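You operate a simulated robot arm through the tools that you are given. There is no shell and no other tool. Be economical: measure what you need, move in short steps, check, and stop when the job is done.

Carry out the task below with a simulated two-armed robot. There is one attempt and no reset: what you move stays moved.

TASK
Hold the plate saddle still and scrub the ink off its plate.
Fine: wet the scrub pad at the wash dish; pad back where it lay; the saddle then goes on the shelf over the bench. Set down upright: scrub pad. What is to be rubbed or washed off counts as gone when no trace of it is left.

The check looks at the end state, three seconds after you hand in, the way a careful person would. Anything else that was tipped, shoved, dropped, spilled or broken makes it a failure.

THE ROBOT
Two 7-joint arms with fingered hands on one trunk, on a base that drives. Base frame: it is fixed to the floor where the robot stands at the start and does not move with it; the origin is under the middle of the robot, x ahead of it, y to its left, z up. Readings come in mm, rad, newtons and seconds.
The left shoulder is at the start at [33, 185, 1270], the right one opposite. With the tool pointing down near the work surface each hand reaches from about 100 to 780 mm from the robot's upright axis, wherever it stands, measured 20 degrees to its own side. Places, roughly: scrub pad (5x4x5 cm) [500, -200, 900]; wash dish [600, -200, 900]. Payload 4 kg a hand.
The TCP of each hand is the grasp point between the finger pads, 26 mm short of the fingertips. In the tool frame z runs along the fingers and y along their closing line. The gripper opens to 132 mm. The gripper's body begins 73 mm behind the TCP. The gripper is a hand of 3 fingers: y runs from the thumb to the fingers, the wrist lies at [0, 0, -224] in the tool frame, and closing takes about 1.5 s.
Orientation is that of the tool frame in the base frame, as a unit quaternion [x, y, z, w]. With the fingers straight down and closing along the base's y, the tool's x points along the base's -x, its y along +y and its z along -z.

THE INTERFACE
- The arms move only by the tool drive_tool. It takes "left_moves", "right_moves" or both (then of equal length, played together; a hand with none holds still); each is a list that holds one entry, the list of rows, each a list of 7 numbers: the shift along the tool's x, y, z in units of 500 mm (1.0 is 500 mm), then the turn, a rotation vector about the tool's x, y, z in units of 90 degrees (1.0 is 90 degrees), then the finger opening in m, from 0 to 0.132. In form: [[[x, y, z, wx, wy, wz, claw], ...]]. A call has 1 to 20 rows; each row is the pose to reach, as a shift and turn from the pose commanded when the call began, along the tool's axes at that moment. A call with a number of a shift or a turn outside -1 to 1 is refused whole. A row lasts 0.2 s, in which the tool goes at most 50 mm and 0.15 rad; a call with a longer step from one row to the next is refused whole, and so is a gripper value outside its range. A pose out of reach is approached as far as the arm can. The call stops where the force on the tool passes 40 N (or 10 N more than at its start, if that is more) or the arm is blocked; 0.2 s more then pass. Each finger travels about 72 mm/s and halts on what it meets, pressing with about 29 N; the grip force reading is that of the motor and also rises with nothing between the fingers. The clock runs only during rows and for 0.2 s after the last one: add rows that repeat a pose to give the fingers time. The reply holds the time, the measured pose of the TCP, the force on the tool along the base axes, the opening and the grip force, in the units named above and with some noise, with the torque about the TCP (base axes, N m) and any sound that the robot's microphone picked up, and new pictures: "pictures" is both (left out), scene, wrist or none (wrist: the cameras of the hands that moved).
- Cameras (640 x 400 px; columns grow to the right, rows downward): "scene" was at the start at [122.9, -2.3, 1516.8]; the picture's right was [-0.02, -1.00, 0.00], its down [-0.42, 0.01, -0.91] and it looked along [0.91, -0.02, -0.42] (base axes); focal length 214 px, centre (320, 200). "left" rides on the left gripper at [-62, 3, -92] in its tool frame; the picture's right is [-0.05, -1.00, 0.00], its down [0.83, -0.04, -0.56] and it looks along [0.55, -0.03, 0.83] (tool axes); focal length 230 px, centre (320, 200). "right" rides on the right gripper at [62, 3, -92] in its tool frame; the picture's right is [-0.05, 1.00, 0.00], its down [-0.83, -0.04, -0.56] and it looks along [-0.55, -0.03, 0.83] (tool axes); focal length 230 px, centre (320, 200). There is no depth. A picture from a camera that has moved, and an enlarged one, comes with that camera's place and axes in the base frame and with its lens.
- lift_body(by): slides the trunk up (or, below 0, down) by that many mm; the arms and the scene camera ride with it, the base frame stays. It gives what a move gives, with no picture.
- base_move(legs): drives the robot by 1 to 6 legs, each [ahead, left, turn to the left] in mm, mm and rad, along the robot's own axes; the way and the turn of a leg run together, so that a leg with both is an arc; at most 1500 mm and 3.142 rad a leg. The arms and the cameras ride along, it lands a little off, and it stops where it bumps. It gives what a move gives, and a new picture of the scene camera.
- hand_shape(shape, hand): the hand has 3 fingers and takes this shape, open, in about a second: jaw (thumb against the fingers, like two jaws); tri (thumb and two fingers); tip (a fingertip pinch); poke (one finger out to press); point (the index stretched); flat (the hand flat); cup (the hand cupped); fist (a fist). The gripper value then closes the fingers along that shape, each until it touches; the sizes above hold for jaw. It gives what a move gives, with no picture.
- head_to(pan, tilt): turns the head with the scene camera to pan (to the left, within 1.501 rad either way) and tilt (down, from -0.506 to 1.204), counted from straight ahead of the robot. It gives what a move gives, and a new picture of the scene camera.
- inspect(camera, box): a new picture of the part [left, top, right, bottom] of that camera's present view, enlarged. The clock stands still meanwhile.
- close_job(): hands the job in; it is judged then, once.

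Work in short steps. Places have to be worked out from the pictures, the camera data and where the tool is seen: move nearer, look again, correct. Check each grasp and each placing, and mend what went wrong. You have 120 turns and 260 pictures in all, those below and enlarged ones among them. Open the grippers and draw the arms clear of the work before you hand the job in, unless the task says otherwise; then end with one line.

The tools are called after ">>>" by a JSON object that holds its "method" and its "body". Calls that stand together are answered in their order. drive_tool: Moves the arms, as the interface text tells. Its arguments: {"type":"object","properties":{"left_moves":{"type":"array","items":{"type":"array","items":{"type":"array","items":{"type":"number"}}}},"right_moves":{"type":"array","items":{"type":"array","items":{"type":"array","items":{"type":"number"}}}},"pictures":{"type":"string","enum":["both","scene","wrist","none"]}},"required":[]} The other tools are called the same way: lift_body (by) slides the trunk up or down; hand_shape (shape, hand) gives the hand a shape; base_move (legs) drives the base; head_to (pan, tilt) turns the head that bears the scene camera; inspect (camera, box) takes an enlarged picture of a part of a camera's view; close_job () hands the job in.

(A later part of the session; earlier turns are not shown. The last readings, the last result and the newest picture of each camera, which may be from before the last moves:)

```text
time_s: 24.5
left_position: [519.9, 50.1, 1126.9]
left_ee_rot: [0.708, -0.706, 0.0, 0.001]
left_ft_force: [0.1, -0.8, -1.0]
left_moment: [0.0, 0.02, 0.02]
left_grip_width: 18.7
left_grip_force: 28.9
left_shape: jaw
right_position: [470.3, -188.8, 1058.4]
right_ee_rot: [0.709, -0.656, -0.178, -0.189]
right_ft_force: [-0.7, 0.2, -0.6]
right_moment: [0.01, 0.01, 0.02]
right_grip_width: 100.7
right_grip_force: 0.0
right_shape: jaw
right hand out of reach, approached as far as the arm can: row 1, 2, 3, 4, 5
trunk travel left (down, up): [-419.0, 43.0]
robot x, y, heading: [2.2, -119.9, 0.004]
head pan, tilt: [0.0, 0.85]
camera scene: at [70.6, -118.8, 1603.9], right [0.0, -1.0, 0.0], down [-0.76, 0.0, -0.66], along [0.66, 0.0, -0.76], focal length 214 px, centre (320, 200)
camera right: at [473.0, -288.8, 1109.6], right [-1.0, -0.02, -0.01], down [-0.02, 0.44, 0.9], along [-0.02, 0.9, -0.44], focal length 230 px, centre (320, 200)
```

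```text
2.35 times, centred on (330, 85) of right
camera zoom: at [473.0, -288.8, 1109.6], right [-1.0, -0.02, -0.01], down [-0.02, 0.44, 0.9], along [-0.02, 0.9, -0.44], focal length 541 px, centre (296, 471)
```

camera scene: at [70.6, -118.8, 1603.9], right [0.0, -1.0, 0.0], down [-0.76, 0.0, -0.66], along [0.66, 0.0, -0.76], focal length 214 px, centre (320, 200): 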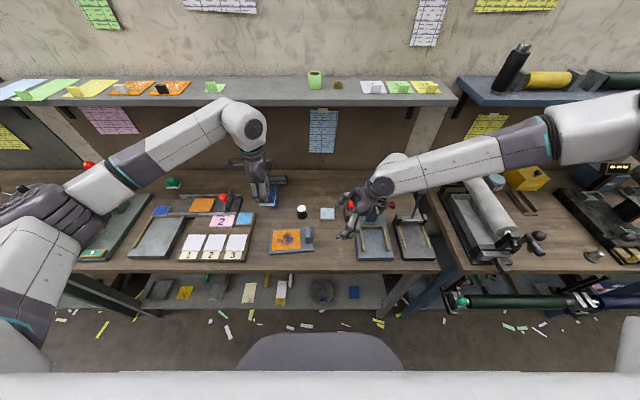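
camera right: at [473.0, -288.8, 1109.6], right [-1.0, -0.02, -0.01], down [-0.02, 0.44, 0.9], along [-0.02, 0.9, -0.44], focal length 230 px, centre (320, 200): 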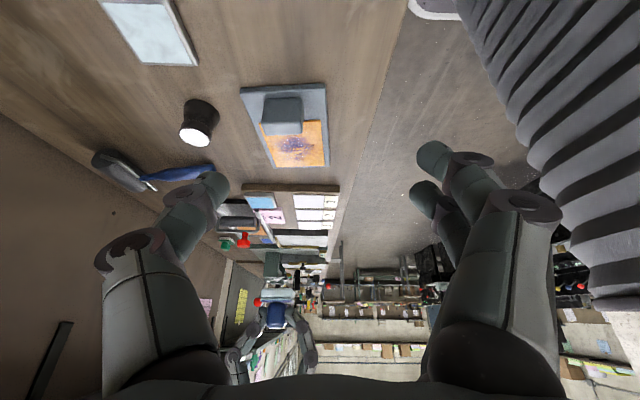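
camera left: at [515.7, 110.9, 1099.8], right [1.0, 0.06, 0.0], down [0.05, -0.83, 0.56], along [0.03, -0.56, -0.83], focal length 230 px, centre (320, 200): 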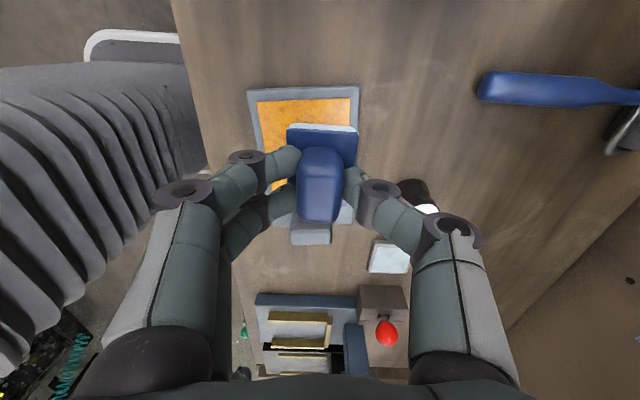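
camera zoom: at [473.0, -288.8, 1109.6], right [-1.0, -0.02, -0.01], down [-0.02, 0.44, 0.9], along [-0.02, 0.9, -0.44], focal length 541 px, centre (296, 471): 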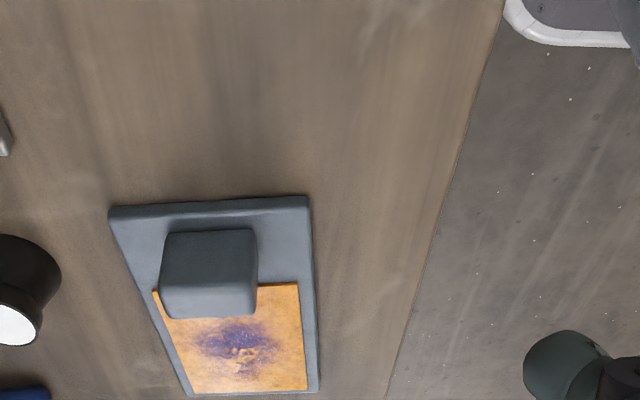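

The 30° lean hits a wrist limit. With the left hand yawed, about 12° of lean is enough, so I'll reduce it and approach again.

>>> {"method": "drive_tool", "body": {"right_moves": [[[0, 0, 0, 0, 0.07, 0, 0.1], [-0.038, -0.03, 0.059, 0, 0.14, 0, 0.1], [-0.076, -0.061, 0.118, 0, 0.2, 0, 0.1], [-0.115, -0.092, 0.177, 0, 0.2, 0, 0.1], [-0.115, -0.092, 0.177, 0, 0.2, 0, 0.1]]]}}

```text
time_s: 25.7
left_position: [519.7, 50.6, 1125.9]
left_ee_rot: [0.707, -0.707, 0.001, 0.0]
left_ft_force: [0.1, 0.0, -0.5]
left_moment: [-0.03, 0.0, -0.03]
left_grip_width: 18.9
left_grip_force: 29.6
left_shape: jaw
right_position: [452.4, -201.5, 1083.6]
right_ee_rot: [0.728, -0.677, -0.064, -0.085]
right_ft_force: [-0.2, -0.1, 0.1]
right_moment: [0.01, 0.03, -0.01]
right_grip_width: 100.3
right_grip_force: 0.1
right_shape: jaw
right hand out of reach, approached as far as the arm can: row 1, 2, 3, 4, 5
trunk travel left (down, up): [-419.0, 43.0]
robot x, y, heading: [1.4, -123.5, -0.001]
head pan, tilt: [0.0, 0.85]
camera scene: at [70.6, -118.9, 1603.9], right [0.0, -1.0, 0.0], down [-0.76, 0.0, -0.66], along [0.66, 0.0, -0.76], focal length 214 px, centre (320, 200)
camera right: at [453.7, -280.5, 1162.1], right [-1.0, -0.02, -0.03], down [-0.03, 0.7, 0.72], along [0.01, 0.72, -0.7], focal length 230 px, centre (320, 200)
```

scene: 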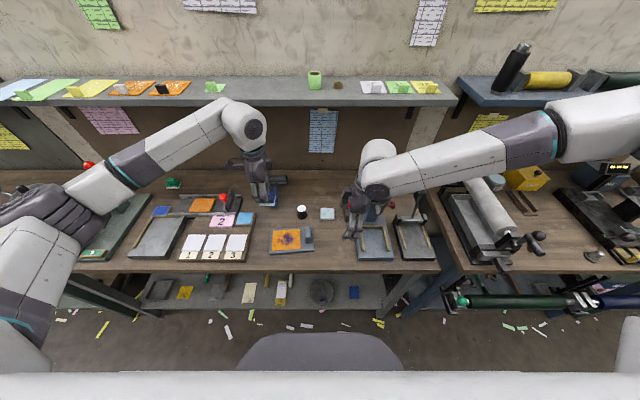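
right: 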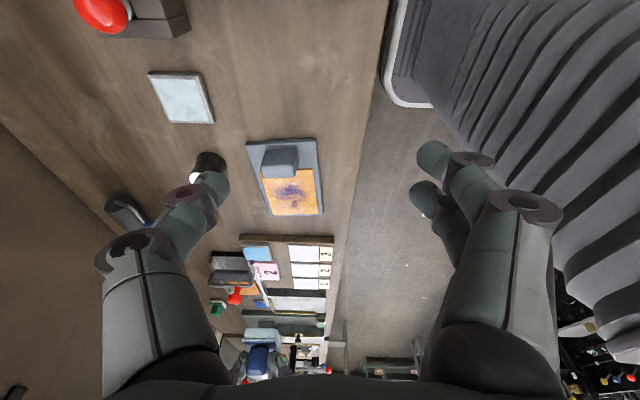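

It's still limited, so this arm posture is the problem. I'll raise the right hand 80 mm to free it before changing the trunk height.

>>> {"method": "drive_tool", "body": {"right_moves": [[[0, 0, -0.08, 0, 0, 0, 0.1], [0, 0, -0.16, 0, 0.06, 0, 0.1], [0, 0, -0.16, 0, 0.134, 0, 0.1], [0, 0, -0.16, 0, 0.134, 0, 0.1]]], "pictures": "none"}}

>>> {"method": "lift_body", "body": {"by": -120}}

```text
time_s: 26.7
left_position: [521.3, 50.4, 1127.5]
left_ee_rot: [0.708, -0.706, 0.0, 0.0]
left_ft_force: [0.2, -0.2, -0.1]
left_moment: [-0.02, 0.0, 0.01]
left_grip_width: 18.5
left_grip_force: 28.9
left_shape: jaw
right_position: [449.8, -220.3, 1161.5]
right_ee_rot: [0.73, -0.683, 0.013, -0.013]
right_ft_force: [0.5, 0.1, -1.0]
right_moment: [-0.02, -0.01, 0.01]
right_grip_width: 100.6
right_grip_force: 0.0
right_shape: jaw
trunk travel left (down, up): [-419.0, 43.0]
robot x, y, heading: [2.3, -120.9, 0.001]
head pan, tilt: [0.0, 0.85]
```

```text
time_s: 28.2
left_position: [519.3, 50.0, 1006.5]
left_ee_rot: [0.708, -0.706, 0.001, 0.0]
left_ft_force: [0.4, -0.1, -0.1]
left_moment: [0.03, -0.01, 0.01]
left_grip_width: 18.8
left_grip_force: 29.1
left_shape: jaw
right_position: [451.0, -220.9, 1042.8]
right_ee_rot: [0.731, -0.682, 0.012, -0.013]
right_ft_force: [0.0, 0.0, -0.6]
right_moment: [0.02, 0.01, 0.02]
right_grip_width: 100.1
right_grip_force: 0.0
right_shape: jaw
trunk travel left (down, up): [-299.0, 163.0]
robot x, y, heading: [-0.2, -120.3, -0.004]
head pan, tilt: [0.0, 0.85]
```

The trunk is back down and the right hand is vertical with the correct yaw. I'll move it beside the handle at z≈1020 with a small 10° lean.

>>> {"method": "drive_tool", "body": {"right_moves": [[[-0.06, -0.037, 0.01, 0, -0.03, 0, 0.1], [-0.12, -0.073, 0.02, 0, -0.06, 0, 0.1], [-0.18, -0.11, 0.03, 0, -0.09, 0, 0.1], [-0.24, -0.147, 0.04, 0, -0.11, 0, 0.1], [-0.24, -0.147, 0.04, 0, -0.11, 0, 0.1]]]}}

```text
time_s: 29.4
left_position: [519.3, 50.3, 1007.7]
left_ee_rot: [0.707, -0.707, 0.0, 0.001]
left_ft_force: [-0.1, 0.5, -0.4]
left_moment: [0.0, -0.03, 0.0]
left_grip_width: 18.7
left_grip_force: 29.1
left_shape: jaw
right_position: [485.2, -162.8, 1044.6]
right_ee_rot: [0.729, -0.679, -0.051, -0.073]
right_ft_force: [0.2, -0.3, -0.3]
right_moment: [0.0, -0.01, 0.01]
right_grip_width: 100.6
right_grip_force: 0.1
right_shape: jaw
right hand out of reach, approached as far as the arm can: row 2, 3, 4, 5
trunk travel left (down, up): [-299.0, 163.0]
robot x, y, heading: [-1.5, -118.7, -0.001]
head pan, tilt: [0.0, 0.85]
camera scene: at [104.8, -119.1, 1475.3], right [0.0, -1.0, 0.0], down [-0.8, 0.0, -0.61], along [0.61, 0.0, -0.8], focal length 214 px, centre (320, 200)
camera right: at [484.4, -240.1, 1126.0], right [-1.0, -0.02, -0.03], down [-0.03, 0.72, 0.69], along [0.01, 0.69, -0.72], focal length 230 px, centre (320, 200)
```

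scene: 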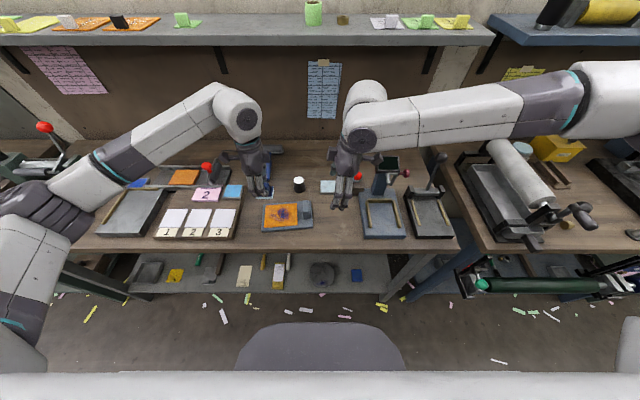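
right: 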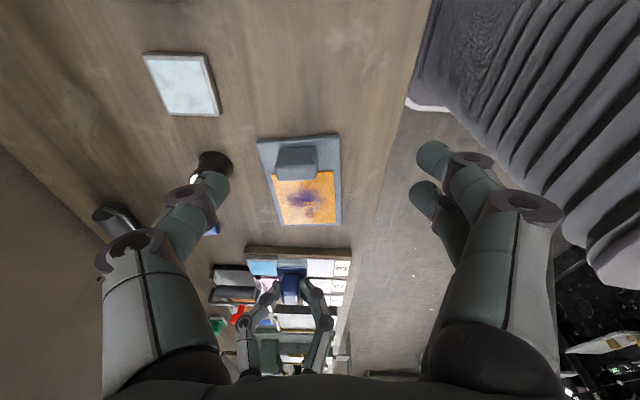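

The right arm can't reach that far across with this yaw. I'll raise the trunk for clearance and drive 160 mm left, so the handle is in front of the right shoulder.

>>> {"method": "lift_body", "body": {"by": 100}}

>>> {"method": "base_move", "body": {"legs": [[0, 160, 0]]}}

```text
time_s: 30.7
left_position: [520.0, 50.5, 1107.3]
left_ee_rot: [0.708, -0.707, 0.0, 0.002]
left_ft_force: [-0.5, -0.7, -0.5]
left_moment: [-0.01, -0.02, 0.0]
left_grip_width: 18.8
left_grip_force: 28.8
left_shape: jaw
right_position: [477.3, -162.8, 1175.1]
right_ee_rot: [0.73, -0.677, -0.029, -0.091]
right_ft_force: [0.0, 0.2, 0.6]
right_moment: [0.01, -0.03, -0.04]
right_grip_width: 100.4
right_grip_force: 0.1
right_shape: jaw
trunk travel left (down, up): [-399.0, 63.0]
robot x, y, heading: [-0.2, -122.2, 0.003]
head pan, tilt: [0.0, 0.85]
```

```text
time_s: 32.1
left_position: [519.5, 209.1, 1107.9]
left_ee_rot: [0.708, -0.706, -0.001, 0.0]
left_ft_force: [0.2, 0.1, -0.1]
left_moment: [-0.01, 0.01, 0.02]
left_grip_width: 18.3
left_grip_force: 29.2
left_shape: jaw
right_position: [477.3, -3.6, 1173.7]
right_ee_rot: [0.731, -0.676, -0.031, -0.093]
right_ft_force: [-0.2, 0.0, -0.2]
right_moment: [0.03, 0.01, 0.0]
right_grip_width: 100.3
right_grip_force: 0.1
right_shape: jaw
trunk travel left (down, up): [-399.0, 63.0]
robot x, y, heading: [-1.9, 40.7, -0.002]
head pan, tilt: [0.0, 0.85]
camera scene: at [73.5, 37.4, 1583.0], right [0.0, -1.0, 0.0], down [-0.76, 0.0, -0.65], along [0.65, 0.0, -0.76], focal length 214 px, centre (320, 200)
```

scene: 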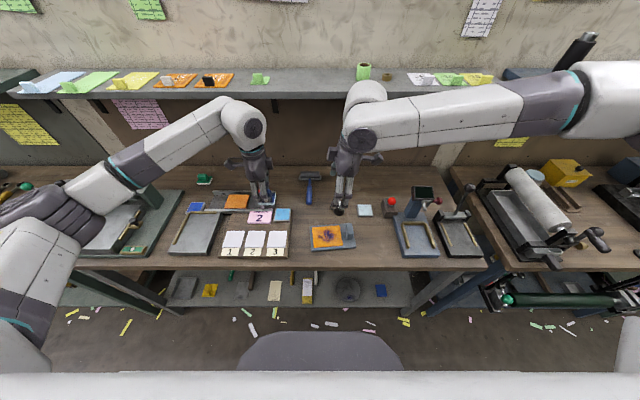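

Now I'll move the right hand over the handle, to about (516,-85,1035).

>>> {"method": "drive_tool", "body": {"right_moves": [[[0.053, -0.01, 0.063, 0, 0, 0, 0.1], [0.106, -0.02, 0.126, 0, 0, 0, 0.1], [0.159, -0.03, 0.19, 0, 0, 0, 0.1], [0.212, -0.04, 0.253, 0, 0, 0, 0.1], [0.212, -0.04, 0.253, 0, 0, 0, 0.1]]]}}

```text
time_s: 33.3
left_position: [519.1, 210.9, 1107.4]
left_ee_rot: [0.709, -0.706, 0.0, 0.0]
left_ft_force: [-1.5, -0.3, 0.3]
left_moment: [-0.01, 0.02, 0.03]
left_grip_width: 18.5
left_grip_force: 29.0
left_shape: jaw
right_position: [512.0, -90.9, 1038.9]
right_ee_rot: [0.731, -0.675, -0.03, -0.092]
right_ft_force: [0.5, 0.5, 0.3]
right_moment: [-0.03, 0.01, 0.0]
right_grip_width: 100.3
right_grip_force: 0.1
right_shape: jaw
right hand out of reach, approached as far as the arm can: row 3, 4, 5
trunk travel left (down, up): [-399.0, 63.0]
robot x, y, heading: [0.8, 43.4, 0.004]
head pan, tilt: [0.0, 0.85]
camera scene: at [73.3, 40.7, 1583.1], right [0.0, -1.0, 0.0], down [-0.76, 0.0, -0.65], along [0.65, 0.0, -0.76], focal length 214 px, centre (320, 200)
camera right: at [507.8, -168.0, 1119.9], right [-1.0, -0.02, -0.09], down [-0.07, 0.72, 0.69], along [0.05, 0.69, -0.72], focal length 230 px, centre (320, 200)
```

scene: 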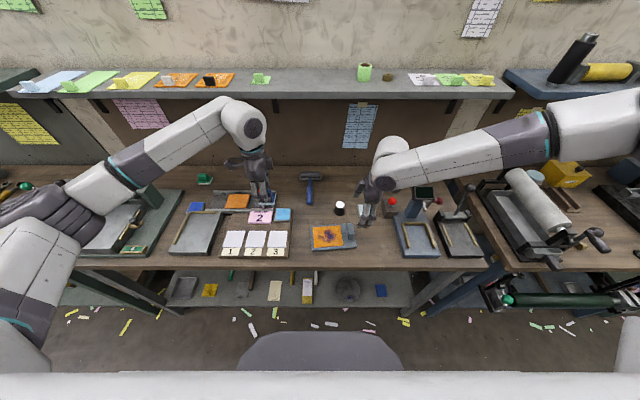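
right: 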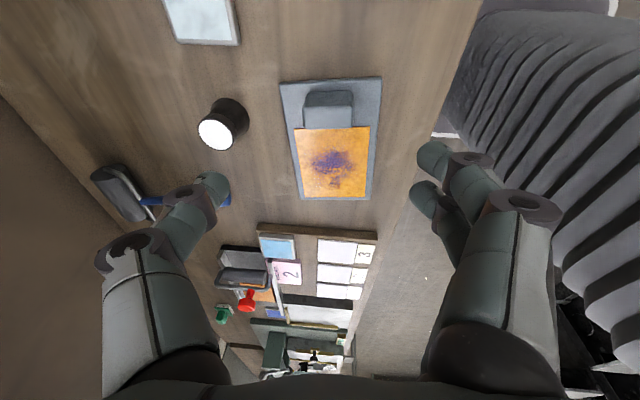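

This yaw stays limited low down, but the left arm's mirror yaw works freely. I'll flip the right hand 180° about its own axis in two calls, raising it a little as it turns.

>>> {"method": "drive_tool", "body": {"right_moves": [[[0, 0, -0.03, 0, 0, 0.0909, 0.1], [0, 0, -0.06, 0, 0, 0.1818, 0.1], [0, 0, -0.09, 0, 0, 0.2727, 0.1], [0, 0, -0.12, 0, 0, 0.3636, 0.1], [0, 0, -0.12, 0, 0, 0.4545, 0.1], [0, 0, -0.12, 0, 0, 0.5454, 0.1], [0, 0, -0.12, 0, 0, 0.6363, 0.1], [0, 0, -0.12, 0, 0, 0.7272, 0.1], [0, 0, -0.12, 0, 0, 0.8181, 0.1], [0, 0, -0.12, 0, 0, 0.909, 0.1], [0, 0, -0.12, 0, 0, 1.0, 0.1]]], "pictures": "none"}}

>>> {"method": "drive_tool", "body": {"right_moves": [[[0, 0, 0, 0, 0, 0.0909, 0.1], [0, 0, 0, 0, 0, 0.1818, 0.1], [0, 0, 0, 0, 0, 0.2727, 0.1], [0, 0, 0, 0, 0, 0.3636, 0.1], [0, 0, 0, 0, 0, 0.4545, 0.1], [0, 0, 0, 0, 0, 0.5454, 0.1], [0, 0, 0, 0, 0, 0.6363, 0.1], [0, 0, 0, 0, 0, 0.7272, 0.1], [0, 0, 0, 0, 0, 0.8181, 0.1], [0, 0, 0, 0, 0, 0.909, 0.1], [0, 0, 0, 0, 0, 1.0, 0.1], [0, 0, 0, 0, 0, 1.0, 0.1]]]}}

```text
time_s: 35.7
left_position: [518.4, 212.3, 1107.6]
left_ee_rot: [0.708, -0.706, 0.001, 0.0]
left_ft_force: [0.1, -0.5, -0.4]
left_moment: [0.0, -0.01, 0.01]
left_grip_width: 18.9
left_grip_force: 29.4
left_shape: jaw
right_position: [506.7, -101.2, 1099.6]
right_ee_rot: [-0.037, 0.995, 0.087, 0.044]
right_ft_force: [-0.1, -0.1, -0.6]
right_moment: [0.01, -0.02, -0.02]
right_grip_width: 100.3
right_grip_force: 0.1
right_shape: jaw
trunk travel left (down, up): [-399.0, 63.0]
robot x, y, heading: [-1.7, 42.6, 0.003]
head pan, tilt: [0.0, 0.85]
```

```text
time_s: 38.3
left_position: [519.1, 211.3, 1107.5]
left_ee_rot: [0.708, -0.706, 0.0, 0.001]
left_ft_force: [-0.7, 0.1, -0.8]
left_moment: [0.03, 0.01, 0.04]
left_grip_width: 18.7
left_grip_force: 29.6
left_shape: jaw
right_position: [505.7, -101.5, 1099.6]
right_ee_rot: [0.676, 0.731, 0.092, -0.03]
right_ft_force: [0.8, 0.0, 1.0]
right_moment: [0.0, 0.01, 0.02]
right_grip_width: 100.0
right_grip_force: 0.0
right_shape: jaw
trunk travel left (down, up): [-399.0, 63.0]
robot x, y, heading: [-0.8, 38.6, 0.001]
head pan, tilt: [0.0, 0.85]
camera scene: at [73.4, 40.9, 1583.0], right [0.0, -1.0, 0.0], down [-0.76, 0.0, -0.65], along [0.65, 0.0, -0.76], focal length 214 px, centre (320, 200)
camera right: at [497.5, -57.3, 1201.5], right [1.0, 0.02, 0.09], down [-0.02, -0.92, 0.4], along [0.08, -0.4, -0.91], focal length 230 px, centre (320, 200)
```

scene: 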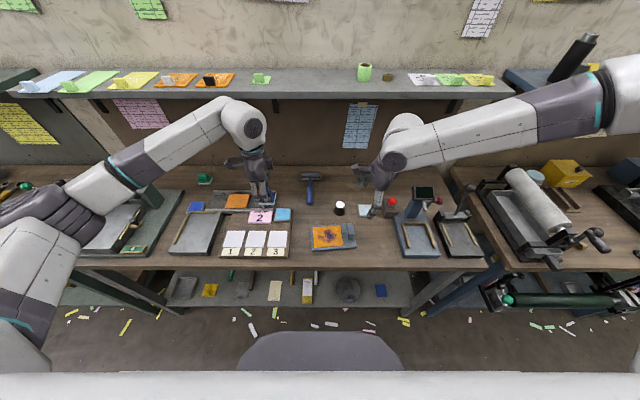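
right: 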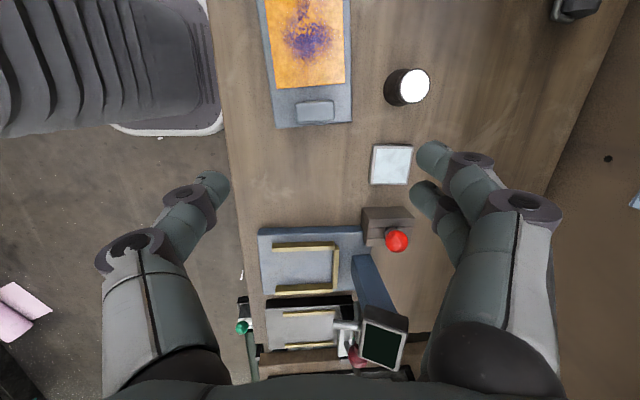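

This yaw is unrestricted. I'll square up the closing line, increase the lean to about 22°, and move to a pre-grasp about 70 mm off the handle.

>>> {"method": "drive_tool", "body": {"right_moves": [[[-0.011, -0.001, 0.067, 0.02, 0.035, 0, 0.1], [-0.022, -0.002, 0.134, 0.04, 0.07, 0, 0.09], [-0.033, -0.004, 0.2, 0.061, 0.1, 0, 0.085], [-0.043, -0.005, 0.267, 0.061, 0.13, 0, 0.085], [-0.043, -0.005, 0.267, 0.061, 0.13, 0, 0.085]]]}}

>>> {"method": "inspect", "body": {"camera": "scene", "box": [290, 170, 420, 260]}}

```text
time_s: 39.5
left_position: [519.8, 211.3, 1106.5]
left_ee_rot: [0.708, -0.706, 0.001, 0.0]
left_ft_force: [-0.7, 0.2, 0.0]
left_moment: [-0.02, -0.05, -0.01]
left_grip_width: 18.5
left_grip_force: 29.4
left_shape: jaw
right_position: [496.2, -120.1, 992.4]
right_ee_rot: [0.661, 0.727, 0.125, -0.135]
right_ft_force: [-0.2, 0.8, 0.0]
right_moment: [-0.02, 0.01, 0.0]
right_grip_width: 85.5
right_grip_force: 0.1
right_shape: jaw
right hand out of reach, approached as far as the arm can: row 3, 4, 5
trunk travel left (down, up): [-399.0, 63.0]
robot x, y, heading: [0.1, 41.2, 0.002]
head pan, tilt: [0.0, 0.85]
camera scene: at [73.8, 41.1, 1583.0], right [0.0, -1.0, 0.0], down [-0.76, 0.0, -0.65], along [0.65, 0.0, -0.76], focal length 214 px, centre (320, 200)
camera right: at [498.6, -97.5, 1101.7], right [1.0, 0.05, -0.02], down [0.05, -0.98, 0.21], along [-0.01, -0.21, -0.98], focal length 230 px, centre (320, 200)
```

scene: 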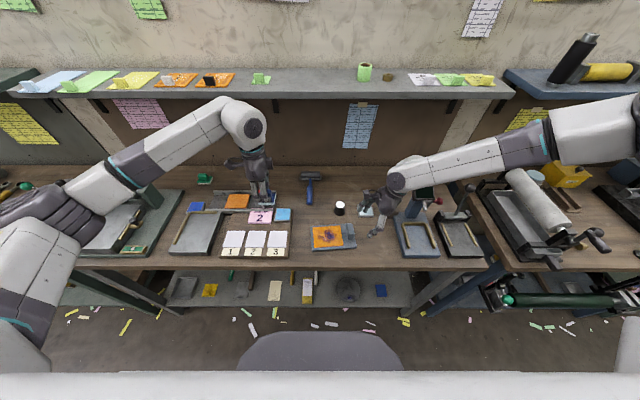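
right: 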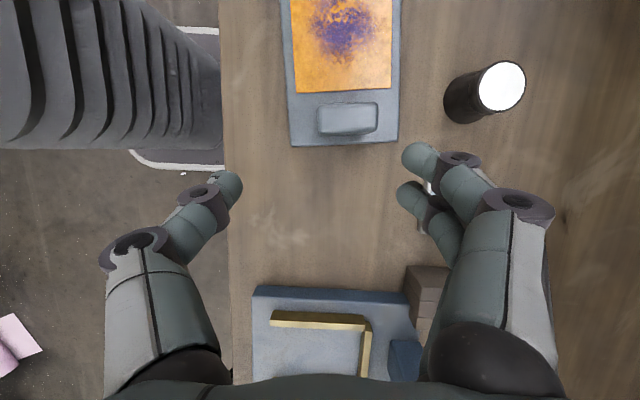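

```text
4.44 times, centred on (355, 215) of scene
camera zoom: at [73.8, 41.1, 1583.0], right [0.0, -1.0, 0.0], down [-0.76, 0.0, -0.65], along [0.65, 0.0, -0.76], focal length 953 px, centre (164, 133)
```

zoom: 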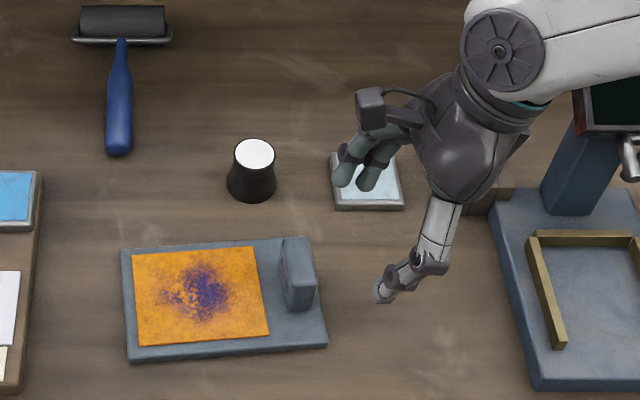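

It's limited again at this trunk height. Trunk 0 allowed a lean earlier, so I'll retract slightly, drop the trunk 100 mm and try from there.

>>> {"method": "drive_tool", "body": {"right_moves": [[[0, 0, -0.08, 0, 0, 0, 0.085], [0, 0, -0.16, 0, 0, 0, 0.085], [0, 0, -0.2, 0, 0, 0, 0.085]]], "pictures": "none"}}

>>> {"method": "lift_body", "body": {"by": -100}}

```text
time_s: 40.3
left_position: [519.4, 211.4, 1106.7]
left_ee_rot: [0.709, -0.706, 0.001, 0.0]
left_ft_force: [0.2, 0.3, -0.7]
left_moment: [0.02, 0.06, 0.01]
left_grip_width: 18.7
left_grip_force: 29.1
left_shape: jaw
right_position: [499.8, -155.2, 1082.7]
right_ee_rot: [0.66, 0.728, 0.125, -0.136]
right_ft_force: [-0.4, -0.4, 0.9]
right_moment: [-0.01, 0.02, 0.0]
right_grip_width: 85.2
right_grip_force: 0.2
right_shape: jaw
trunk travel left (down, up): [-399.0, 63.0]
robot x, y, heading: [-4.1, 40.7, 0.002]
head pan, tilt: [0.0, 0.85]
```

```text
time_s: 41.6
left_position: [519.4, 210.8, 1008.5]
left_ee_rot: [0.708, -0.706, 0.001, 0.0]
left_ft_force: [-0.6, 0.2, -1.4]
left_moment: [0.0, 0.03, 0.04]
left_grip_width: 18.6
left_grip_force: 29.3
left_shape: jaw
right_position: [499.9, -155.0, 985.0]
right_ee_rot: [0.66, 0.728, 0.126, -0.136]
right_ft_force: [0.6, 0.4, -0.2]
right_moment: [0.01, 0.01, 0.02]
right_grip_width: 85.5
right_grip_force: 0.1
right_shape: jaw
trunk travel left (down, up): [-299.0, 163.0]
robot x, y, heading: [0.9, 42.8, 0.004]
head pan, tilt: [0.0, 0.85]
```

The lean is now a clean 21° with the closing line level. I'll move to 50 mm off the handle along the approach.

>>> {"method": "drive_tool", "body": {"right_moves": [[[0.044, 0.023, 0.058, 0, 0, 0, 0.085], [0.087, 0.046, 0.117, 0, 0, 0, 0.085], [0.087, 0.046, 0.117, 0, 0, 0, 0.085]]]}}

>>> {"method": "inspect", "body": {"camera": "scene", "box": [310, 170, 440, 260]}}

```text
time_s: 42.5
left_position: [518.3, 210.1, 1008.7]
left_ee_rot: [0.708, -0.706, 0.001, 0.001]
left_ft_force: [-1.3, -0.2, -0.6]
left_moment: [0.02, -0.02, -0.01]
left_grip_width: 18.8
left_grip_force: 29.2
left_shape: jaw
right_position: [514.3, -92.5, 945.5]
right_ee_rot: [0.66, 0.728, 0.125, -0.136]
right_ft_force: [-0.1, 0.3, 0.0]
right_moment: [0.03, -0.01, 0.04]
right_grip_width: 85.3
right_grip_force: 0.0
right_shape: jaw
trunk travel left (down, up): [-299.0, 163.0]
robot x, y, heading: [-0.7, 41.1, 0.007]
head pan, tilt: [0.0, 0.85]
camera scene: at [104.0, 39.9, 1475.4], right [0.0, -1.0, 0.0], down [-0.8, 0.0, -0.61], along [0.61, 0.0, -0.8], focal length 214 px, centre (320, 200)
camera right: at [516.9, -68.7, 1054.4], right [1.0, 0.05, -0.02], down [0.05, -0.98, 0.21], along [-0.01, -0.21, -0.98], focal length 230 px, centre (320, 200)
```

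scene: 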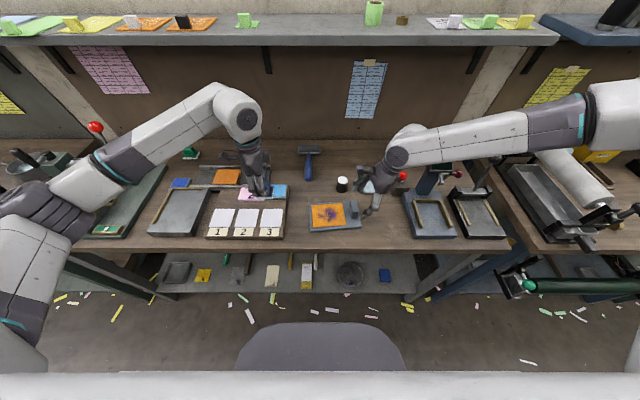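
right: 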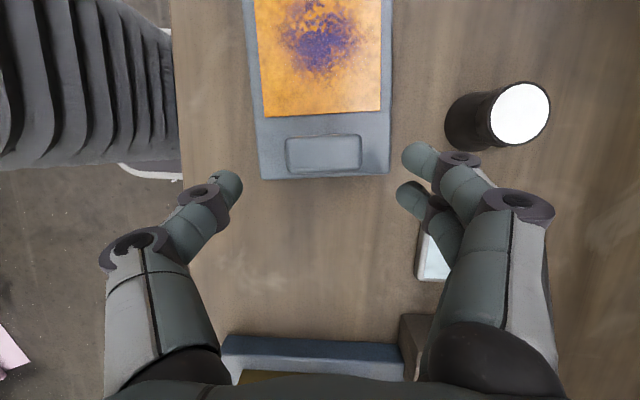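

```text
4.44 times, centred on (375, 215) of scene
camera zoom: at [104.0, 39.9, 1475.4], right [0.0, -1.0, 0.0], down [-0.8, 0.0, -0.61], along [0.61, 0.0, -0.8], focal length 953 px, centre (76, 133)
```

zoom: 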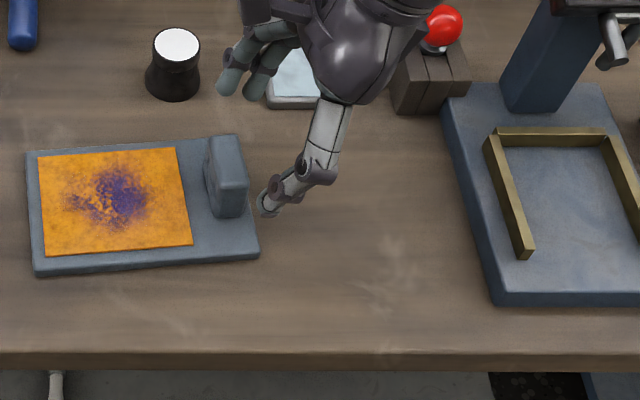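

The handle centre is at (516,-71) and its yaw of about 0.1 matches the hand. I'll go in along the approach.

>>> {"method": "drive_tool", "body": {"right_moves": [[[0.002, 0.003, 0.04, 0, 0, 0, 0.085], [0.004, 0.006, 0.07, 0, 0, 0, 0.085], [0.005, 0.006, 0.09, 0, 0, 0, 0.085], [0.005, 0.006, 0.098, 0, 0, 0, 0.085], [0.005, 0.006, 0.098, 0, 0, 0, 0.085]]]}}

>>> {"method": "inspect", "body": {"camera": "scene", "box": [310, 170, 410, 245]}}

```text
time_s: 43.6
left_position: [518.5, 211.3, 1007.5]
left_ee_rot: [0.708, -0.706, 0.001, 0.001]
left_ft_force: [-0.2, -0.8, -1.1]
left_moment: [-0.01, 0.0, -0.01]
left_grip_width: 18.7
left_grip_force: 29.4
left_shape: jaw
right_position: [514.0, -73.8, 904.5]
right_ee_rot: [0.66, 0.728, 0.126, -0.136]
right_ft_force: [-0.6, 0.3, 0.5]
right_moment: [0.03, 0.0, 0.0]
right_grip_width: 85.2
right_grip_force: 0.0
right_shape: jaw
right hand out of reach, approached as far as the arm can: row 3, 4, 5
trunk travel left (down, up): [-299.0, 163.0]
robot x, y, heading: [0.3, 39.1, 0.006]
head pan, tilt: [0.0, 0.85]
camera scene: at [104.9, 41.0, 1475.2], right [0.0, -1.0, 0.0], down [-0.8, 0.0, -0.61], along [0.61, 0.0, -0.8], focal length 214 px, centre (320, 200)
camera right: at [515.5, -50.7, 1014.1], right [1.0, 0.05, -0.01], down [0.05, -0.98, 0.21], along [0.0, -0.21, -0.98], focal length 230 px, centre (320, 200)
```

scene: 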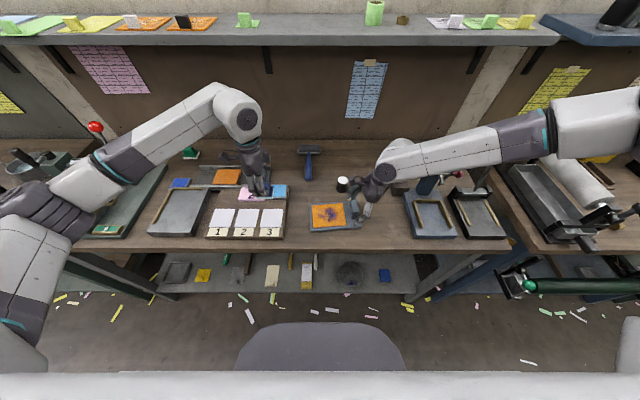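
right: 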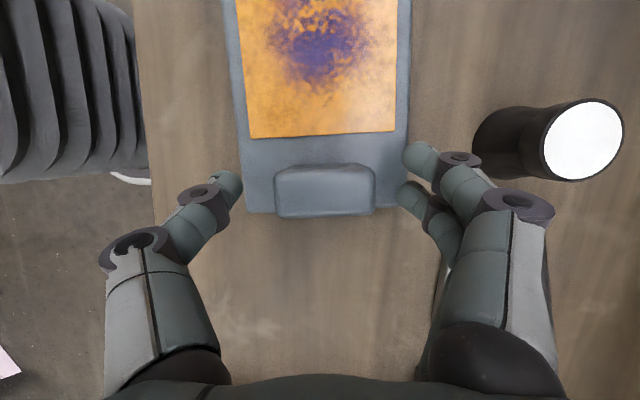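

```text
5.33 times, centred on (360, 208) of scene
camera zoom: at [104.9, 41.0, 1475.2], right [0.0, -1.0, 0.0], down [-0.8, 0.0, -0.61], along [0.61, 0.0, -0.8], focal length 1144 px, centre (107, 160)
```

zoom: 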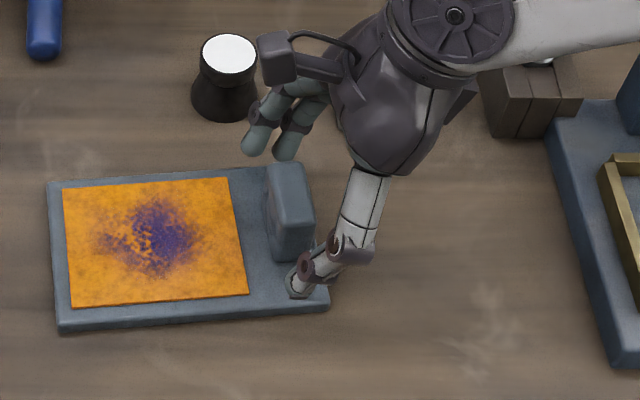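

The hand is practically at the grasp pose at z≈904, with the fingertips about 24 mm below the handle top. I'll close on the handle.

>>> {"method": "drive_tool", "body": {"right_moves": [[[0, 0, 0, 0, 0, 0, 0.07], [0, 0, 0, 0, 0, 0, 0.055], [0, 0, 0, 0, 0, 0, 0.04], [0, 0, 0, 0, 0, 0, 0.03], [0, 0, 0, 0, 0, 0, 0.03], [0, 0, 0, 0, 0, 0, 0.03], [0, 0, 0, 0, 0, 0, 0.03]]], "pictures": "wrist"}}

>>> {"method": "inspect", "body": {"camera": "scene", "box": [310, 170, 410, 245]}}

```text
time_s: 45.2
left_position: [520.1, 212.1, 1007.2]
left_ee_rot: [0.708, -0.706, 0.001, 0.0]
left_ft_force: [-0.4, 0.1, -1.1]
left_moment: [0.01, -0.03, 0.01]
left_grip_width: 18.8
left_grip_force: 29.0
left_shape: jaw
right_position: [514.4, -74.2, 902.3]
right_ee_rot: [0.66, 0.728, 0.126, -0.136]
right_ft_force: [-0.4, -0.6, 0.6]
right_moment: [-0.05, 0.0, 0.02]
right_grip_width: 43.0
right_grip_force: 29.0
right_shape: jaw
trunk travel left (down, up): [-299.0, 163.0]
robot x, y, heading: [-3.4, 41.6, 0.003]
head pan, tilt: [0.0, 0.85]
camera right: at [515.5, -50.7, 1014.0], right [1.0, 0.05, -0.02], down [0.05, -0.98, 0.21], along [0.0, -0.21, -0.98], focal length 230 px, centre (320, 200)
```

right: 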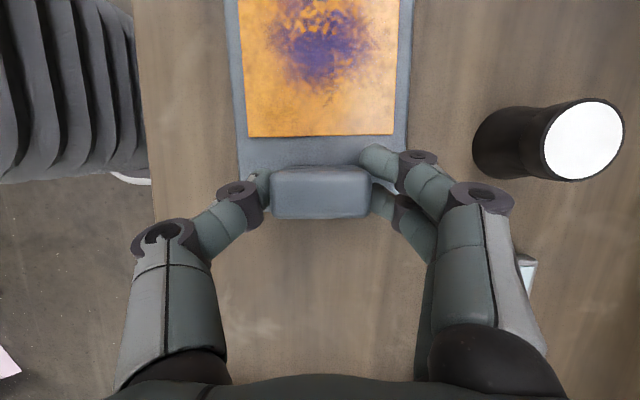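

```text
5.33 times, centred on (360, 208) of scene
camera zoom: at [105.0, 41.0, 1475.2], right [0.0, -1.0, 0.0], down [-0.8, 0.0, -0.61], along [0.61, 0.0, -0.8], focal length 1144 px, centre (107, 160)
```

zoom: 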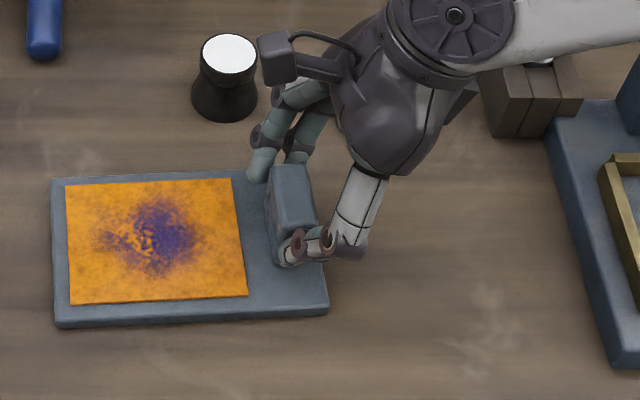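

The handle is gripped firmly at 43 mm. The orange plate spans about x 460–548, y −42..66, with ink at roughly x 478–542, y −27..52. I'll bring the pad over the plate at TCP (505,30), z≈937.

>>> {"method": "drive_tool", "body": {"left_moves": [[[0.08, 0.006, 0.0, 0, 0, 0, 0.01], [0.16, 0.012, 0.0, 0, 0, 0, 0.01], [0.24, 0.018, 0.0, 0, 0, 0, 0.01], [0.32, 0.024, 0.04, 0, 0, 0, 0.01], [0.364, 0.03, 0.1, 0, 0, 0, 0.01], [0.364, 0.03, 0.14, 0, 0, 0, 0.01], [0.364, 0.03, 0.14, 0, 0, 0, 0.01]]]}}

>>> {"method": "inspect", "body": {"camera": "scene", "box": [280, 150, 410, 245]}}

```text
time_s: 46.9
left_position: [505.5, 28.3, 937.5]
left_ee_rot: [0.708, -0.706, 0.001, 0.001]
left_ft_force: [0.1, 0.4, -1.5]
left_moment: [0.01, -0.03, 0.01]
left_grip_width: 18.8
left_grip_force: 29.2
left_shape: jaw
right_position: [513.0, -74.5, 905.6]
right_ee_rot: [0.66, 0.728, 0.126, -0.137]
right_ft_force: [0.5, 0.2, 0.3]
right_moment: [-0.04, -0.02, 0.0]
right_grip_width: 42.6
right_grip_force: 29.0
right_shape: jaw
trunk travel left (down, up): [-299.0, 163.0]
robot x, y, heading: [1.8, 41.8, 0.006]
head pan, tilt: [0.0, 0.85]
camera scene: at [105.0, 40.6, 1475.2], right [0.0, -1.0, 0.0], down [-0.8, 0.0, -0.61], along [0.61, 0.0, -0.8], focal length 214 px, centre (320, 200)
camera left: at [501.7, 89.6, 1030.0], right [1.0, 0.06, 0.0], down [0.05, -0.83, 0.56], along [0.03, -0.56, -0.83], focal length 230 px, centre (320, 200)
```

scene: 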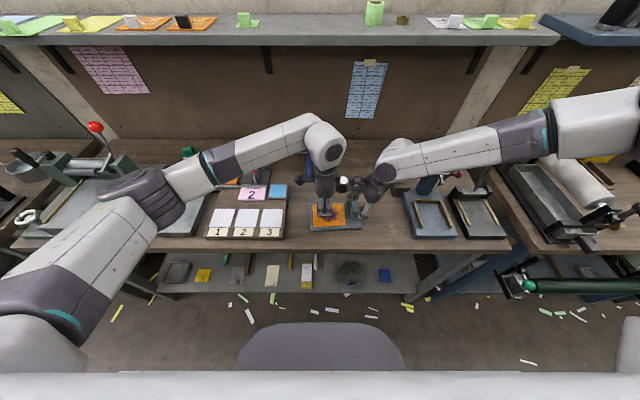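
left: 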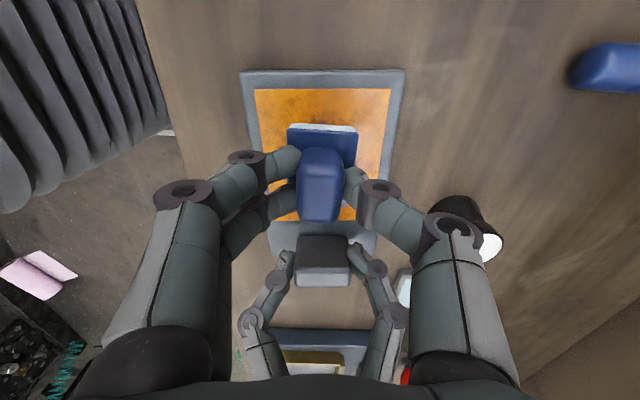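

```text
4.21 times, centred on (345, 198) of scene
camera zoom: at [105.0, 40.6, 1475.2], right [0.0, -1.0, 0.0], down [-0.8, 0.0, -0.61], along [0.61, 0.0, -0.8], focal length 903 px, centre (215, 210)
```

zoom: 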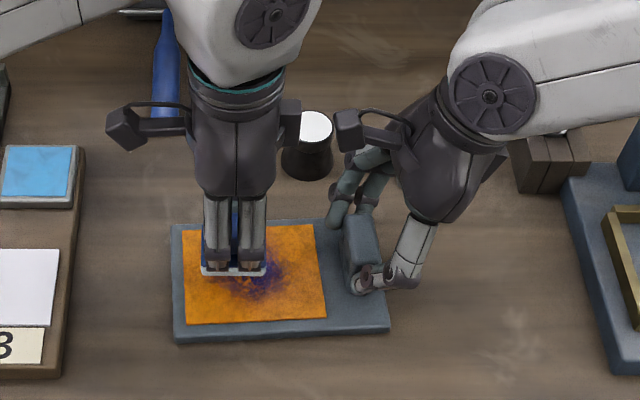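

The palm block of the left hand would meet the right hand's camera near y≈0. I'll set the pad down on the plate, tilt the left hand about 18° to its own side and regrip. First I'll lower to find contact.

>>> {"method": "drive_tool", "body": {"left_moves": [[[0, 0, 0.016, 0, 0, 0, 0.01], [0, 0, 0.03, 0, 0, 0, 0.01], [0, 0, 0.034, 0, 0, 0, 0.01], [0, 0, 0.037, 0, 0, 0, 0.01]]], "pictures": "none"}}

```text
time_s: 47.9
left_position: [506.0, 28.8, 919.9]
left_ee_rot: [0.708, -0.706, 0.001, 0.001]
left_ft_force: [0.3, -0.1, -0.6]
left_moment: [0.0, 0.01, -0.03]
left_grip_width: 18.8
left_grip_force: 29.0
left_shape: jaw
right_position: [514.3, -73.6, 904.3]
right_ee_rot: [0.66, 0.728, 0.125, -0.136]
right_ft_force: [0.1, -0.1, -0.5]
right_moment: [-0.08, 0.01, -0.01]
right_grip_width: 42.4
right_grip_force: 28.8
right_shape: jaw
trunk travel left (down, up): [-299.0, 163.0]
robot x, y, heading: [2.5, 37.2, 0.007]
head pan, tilt: [0.0, 0.85]
```

There's no contact yet at 919.9, so I'll lower another 4 mm in small steps.

>>> {"method": "drive_tool", "body": {"left_moves": [[[0, 0, 0.003, 0, 0, 0, 0.01], [0, 0, 0.006, 0, 0, 0, 0.01], [0, 0, 0.008, 0, 0, 0, 0.01]]], "pictures": "none"}}

```text
time_s: 48.6
left_position: [505.2, 28.7, 914.3]
left_ee_rot: [0.708, -0.706, 0.0, 0.0]
left_ft_force: [-0.7, -0.2, 0.2]
left_moment: [-0.01, 0.01, -0.02]
left_grip_width: 18.8
left_grip_force: 28.6
left_shape: jaw
right_position: [514.4, -74.8, 904.4]
right_ee_rot: [0.661, 0.727, 0.126, -0.136]
right_ft_force: [0.2, -1.0, 0.6]
right_moment: [0.0, 0.06, -0.02]
right_grip_width: 42.7
right_grip_force: 28.7
right_shape: jaw
trunk travel left (down, up): [-299.0, 163.0]
robot x, y, heading: [0.9, 38.2, 0.005]
head pan, tilt: [0.0, 0.85]
```

Still no contact at 914.3. I'll go a further 3–4 mm down.

>>> {"method": "drive_tool", "body": {"left_moves": [[[0, 0, 0.003, 0, 0, 0, 0.01], [0, 0, 0.005, 0, 0, 0, 0.01], [0, 0, 0.007, 0, 0, 0, 0.01]]], "pictures": "none"}}

>>> {"method": "inspect", "body": {"camera": "scene", "box": [295, 180, 375, 240]}}

```text
time_s: 49.5
left_position: [504.8, 28.9, 911.7]
left_ee_rot: [0.708, -0.706, 0.002, 0.002]
left_ft_force: [0.8, 0.3, 4.7]
left_moment: [-0.02, 0.04, 0.0]
left_grip_width: 19.1
left_grip_force: 28.6
left_shape: jaw
right_position: [513.6, -74.9, 903.6]
right_ee_rot: [0.66, 0.727, 0.127, -0.136]
right_ft_force: [-0.4, 1.0, -2.0]
right_moment: [-0.04, 0.0, -0.02]
right_grip_width: 42.7
right_grip_force: 29.1
right_shape: jaw
trunk travel left (down, up): [-299.0, 163.0]
robot x, y, heading: [-0.3, 40.4, 0.004]
head pan, tilt: [0.0, 0.85]
```

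```text
6.67 times, centred on (335, 210) of scene
camera zoom: at [104.6, 40.9, 1475.3], right [0.0, -1.0, 0.0], down [-0.8, 0.0, -0.61], along [0.61, 0.0, -0.8], focal length 1430 px, centre (220, 133)
```

zoom: 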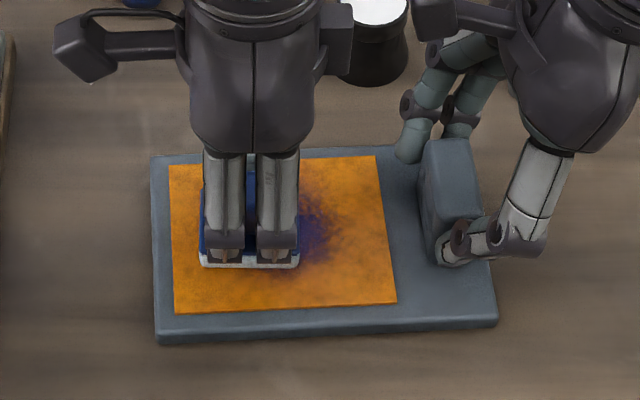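

Contact is at TCP z≈911.7 with 4.7 N, so the plate surface is near z≈865. I'll open the fingers, tilt the hand 13° about the knob, rise 4 mm and close again.

>>> {"method": "drive_tool", "body": {"left_moves": [[[0, 0, -0.001, 0, 0, 0, 0.03], [0, 0, -0.001, 0, 0, 0, 0.045], [0, 0, -0.001, 0, 0, 0, 0.055], [0, 0, -0.004, 0, 0, 0, 0.055], [0, 0, -0.01, 0, 0.07, 0, 0.055], [0, 0, -0.01, 0, 0.145, 0, 0.055], [0, 0, -0.01, 0, 0.145, 0, 0.055], [0, 0, -0.01, 0, 0.145, 0, 0.04], [0, 0, -0.01, 0, 0.145, 0, 0.025], [0, 0, -0.01, 0, 0.145, 0, 0.01], [0, 0, -0.01, 0, 0.145, 0, 0.01], [0, 0, -0.01, 0, 0.145, 0, 0.01], [0, 0, -0.01, 0, 0.145, 0, 0.01]]]}}

>>> {"method": "inspect", "body": {"camera": "left", "box": [220, 80, 420, 260]}}

>>> {"method": "inspect", "body": {"camera": "scene", "box": [285, 150, 385, 240]}}

```text
time_s: 52.2
left_position: [504.2, 30.1, 915.8]
left_ee_rot: [0.704, -0.701, 0.082, 0.081]
left_ft_force: [0.1, 1.0, 1.1]
left_moment: [0.01, 0.03, -0.01]
left_grip_width: 18.7
left_grip_force: 28.7
left_shape: jaw
right_position: [514.2, -74.3, 904.4]
right_ee_rot: [0.661, 0.727, 0.126, -0.136]
right_ft_force: [0.2, -0.3, 0.2]
right_moment: [-0.04, -0.03, -0.01]
right_grip_width: 42.4
right_grip_force: 29.0
right_shape: jaw
trunk travel left (down, up): [-299.0, 163.0]
robot x, y, heading: [1.8, 40.7, 0.007]
head pan, tilt: [0.0, 0.85]
camera scene: at [105.0, 41.0, 1475.2], right [0.0, -1.0, 0.0], down [-0.8, 0.0, -0.61], along [0.61, 0.0, -0.8], focal length 214 px, centre (320, 200)
camera left: at [500.5, 109.3, 992.5], right [1.0, 0.05, -0.01], down [0.05, -0.68, 0.73], along [0.03, -0.73, -0.68], focal length 230 px, centre (320, 200)
```

scene: 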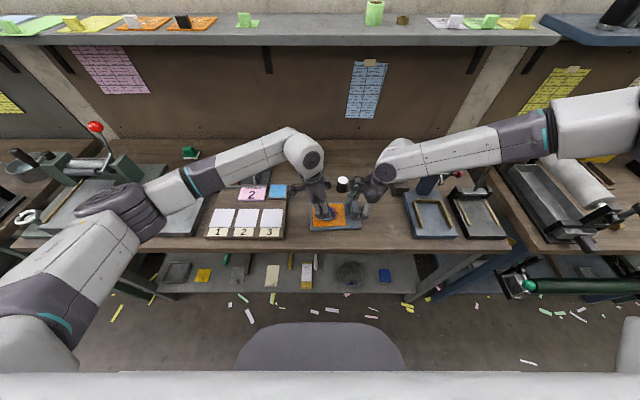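
left: 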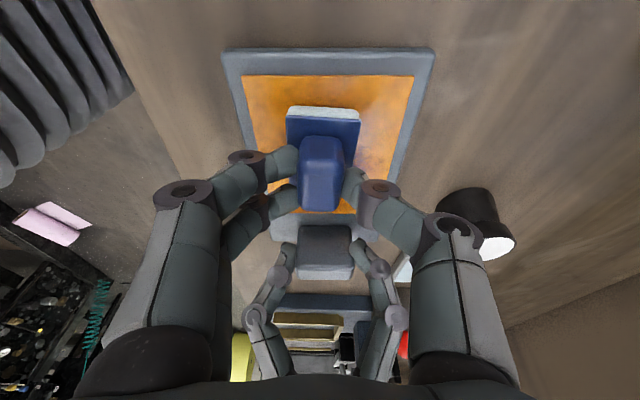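

```text
2.22 times, centred on (320, 170) of left
camera zoom: at [500.5, 109.3, 992.5], right [1.0, 0.05, -0.01], down [0.05, -0.68, 0.73], along [0.03, -0.73, -0.68], focal length 511 px, centre (320, 267)
```

zoom: 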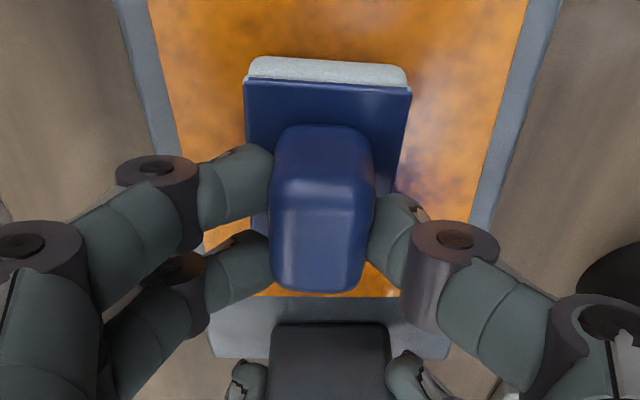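

```text
4.44 times, centred on (335, 195) of scene
camera zoom: at [105.0, 41.0, 1475.2], right [0.0, -1.0, 0.0], down [-0.8, 0.0, -0.61], along [0.61, 0.0, -0.8], focal length 953 px, centre (253, 222)
```

zoom: 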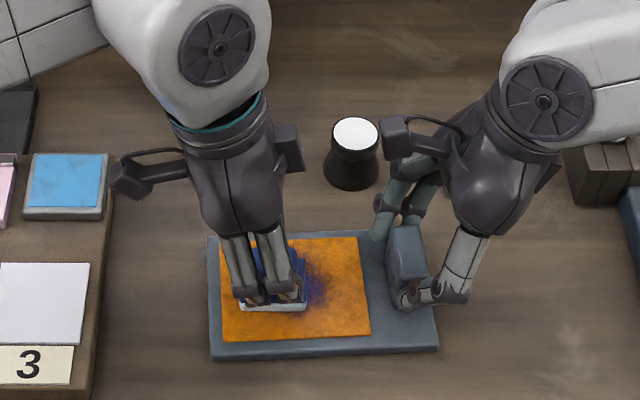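

The regrip worked, and the pad sits flat on the plate. I'll press about 1.5 mm and stroke along y at x≈504, from y=45 to −12 and back.

>>> {"method": "drive_tool", "body": {"left_moves": [[[-0.0007, 0, 0.0029, 0, 0, 0, 0.01], [-0.0299, 0, -0.004, 0, 0, 0, 0.01], [-0.0007, 0, 0.0029, 0, 0, 0, 0.01], [0.0285, 0, 0.0098, 0, 0, 0, 0.01], [0.048, 0, 0.0144, 0, 0, 0, 0.01], [0.065, 0, 0.0184, 0, 0, 0, 0.01], [0.081, 0, 0.0222, 0, 0, 0, 0.01], [0.048, 0, 0.0144, 0, 0, 0, 0.01], [0.0285, 0, 0.0098, 0, 0, 0, 0.01], [-0.0007, 0, 0.0029, 0, 0, 0, 0.01], [-0.0299, 0, -0.004, 0, 0, 0, 0.01], [-0.0299, 0, -0.004, 0, 0, 0, 0.01]]], "pictures": "none"}}

>>> {"method": "inspect", "body": {"camera": "scene", "box": [285, 150, 385, 240]}}

```text
time_s: 54.9
left_position: [504.7, 43.0, 915.3]
left_ee_rot: [0.704, -0.701, 0.08, 0.081]
left_ft_force: [0.6, -2.2, 5.6]
left_moment: [-0.09, 0.07, 0.03]
left_grip_width: 18.8
left_grip_force: 29.4
left_shape: jaw
right_position: [513.6, -74.0, 905.1]
right_ee_rot: [0.66, 0.728, 0.125, -0.137]
right_ft_force: [-0.7, 2.2, -2.2]
right_moment: [-0.01, 0.03, 0.1]
right_grip_width: 41.8
right_grip_force: 29.3
right_shape: jaw
trunk travel left (down, up): [-299.0, 163.0]
robot x, y, heading: [-3.1, 38.4, 0.002]
head pan, tilt: [0.0, 0.85]
```

```text
4.44 times, centred on (335, 195) of scene
camera zoom: at [104.8, 40.7, 1475.2], right [0.0, -1.0, 0.0], down [-0.8, 0.0, -0.61], along [0.61, 0.0, -0.8], focal length 953 px, centre (253, 222)
```

zoom: 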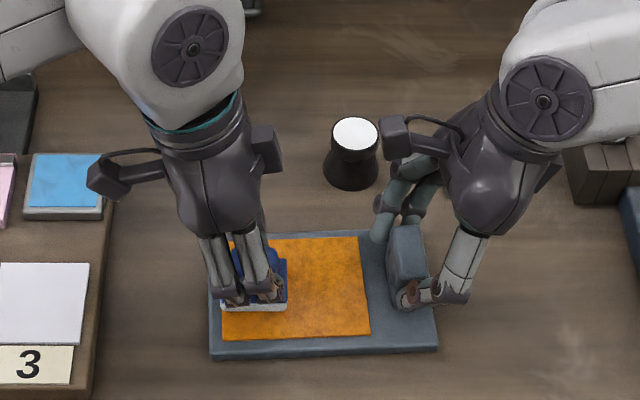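

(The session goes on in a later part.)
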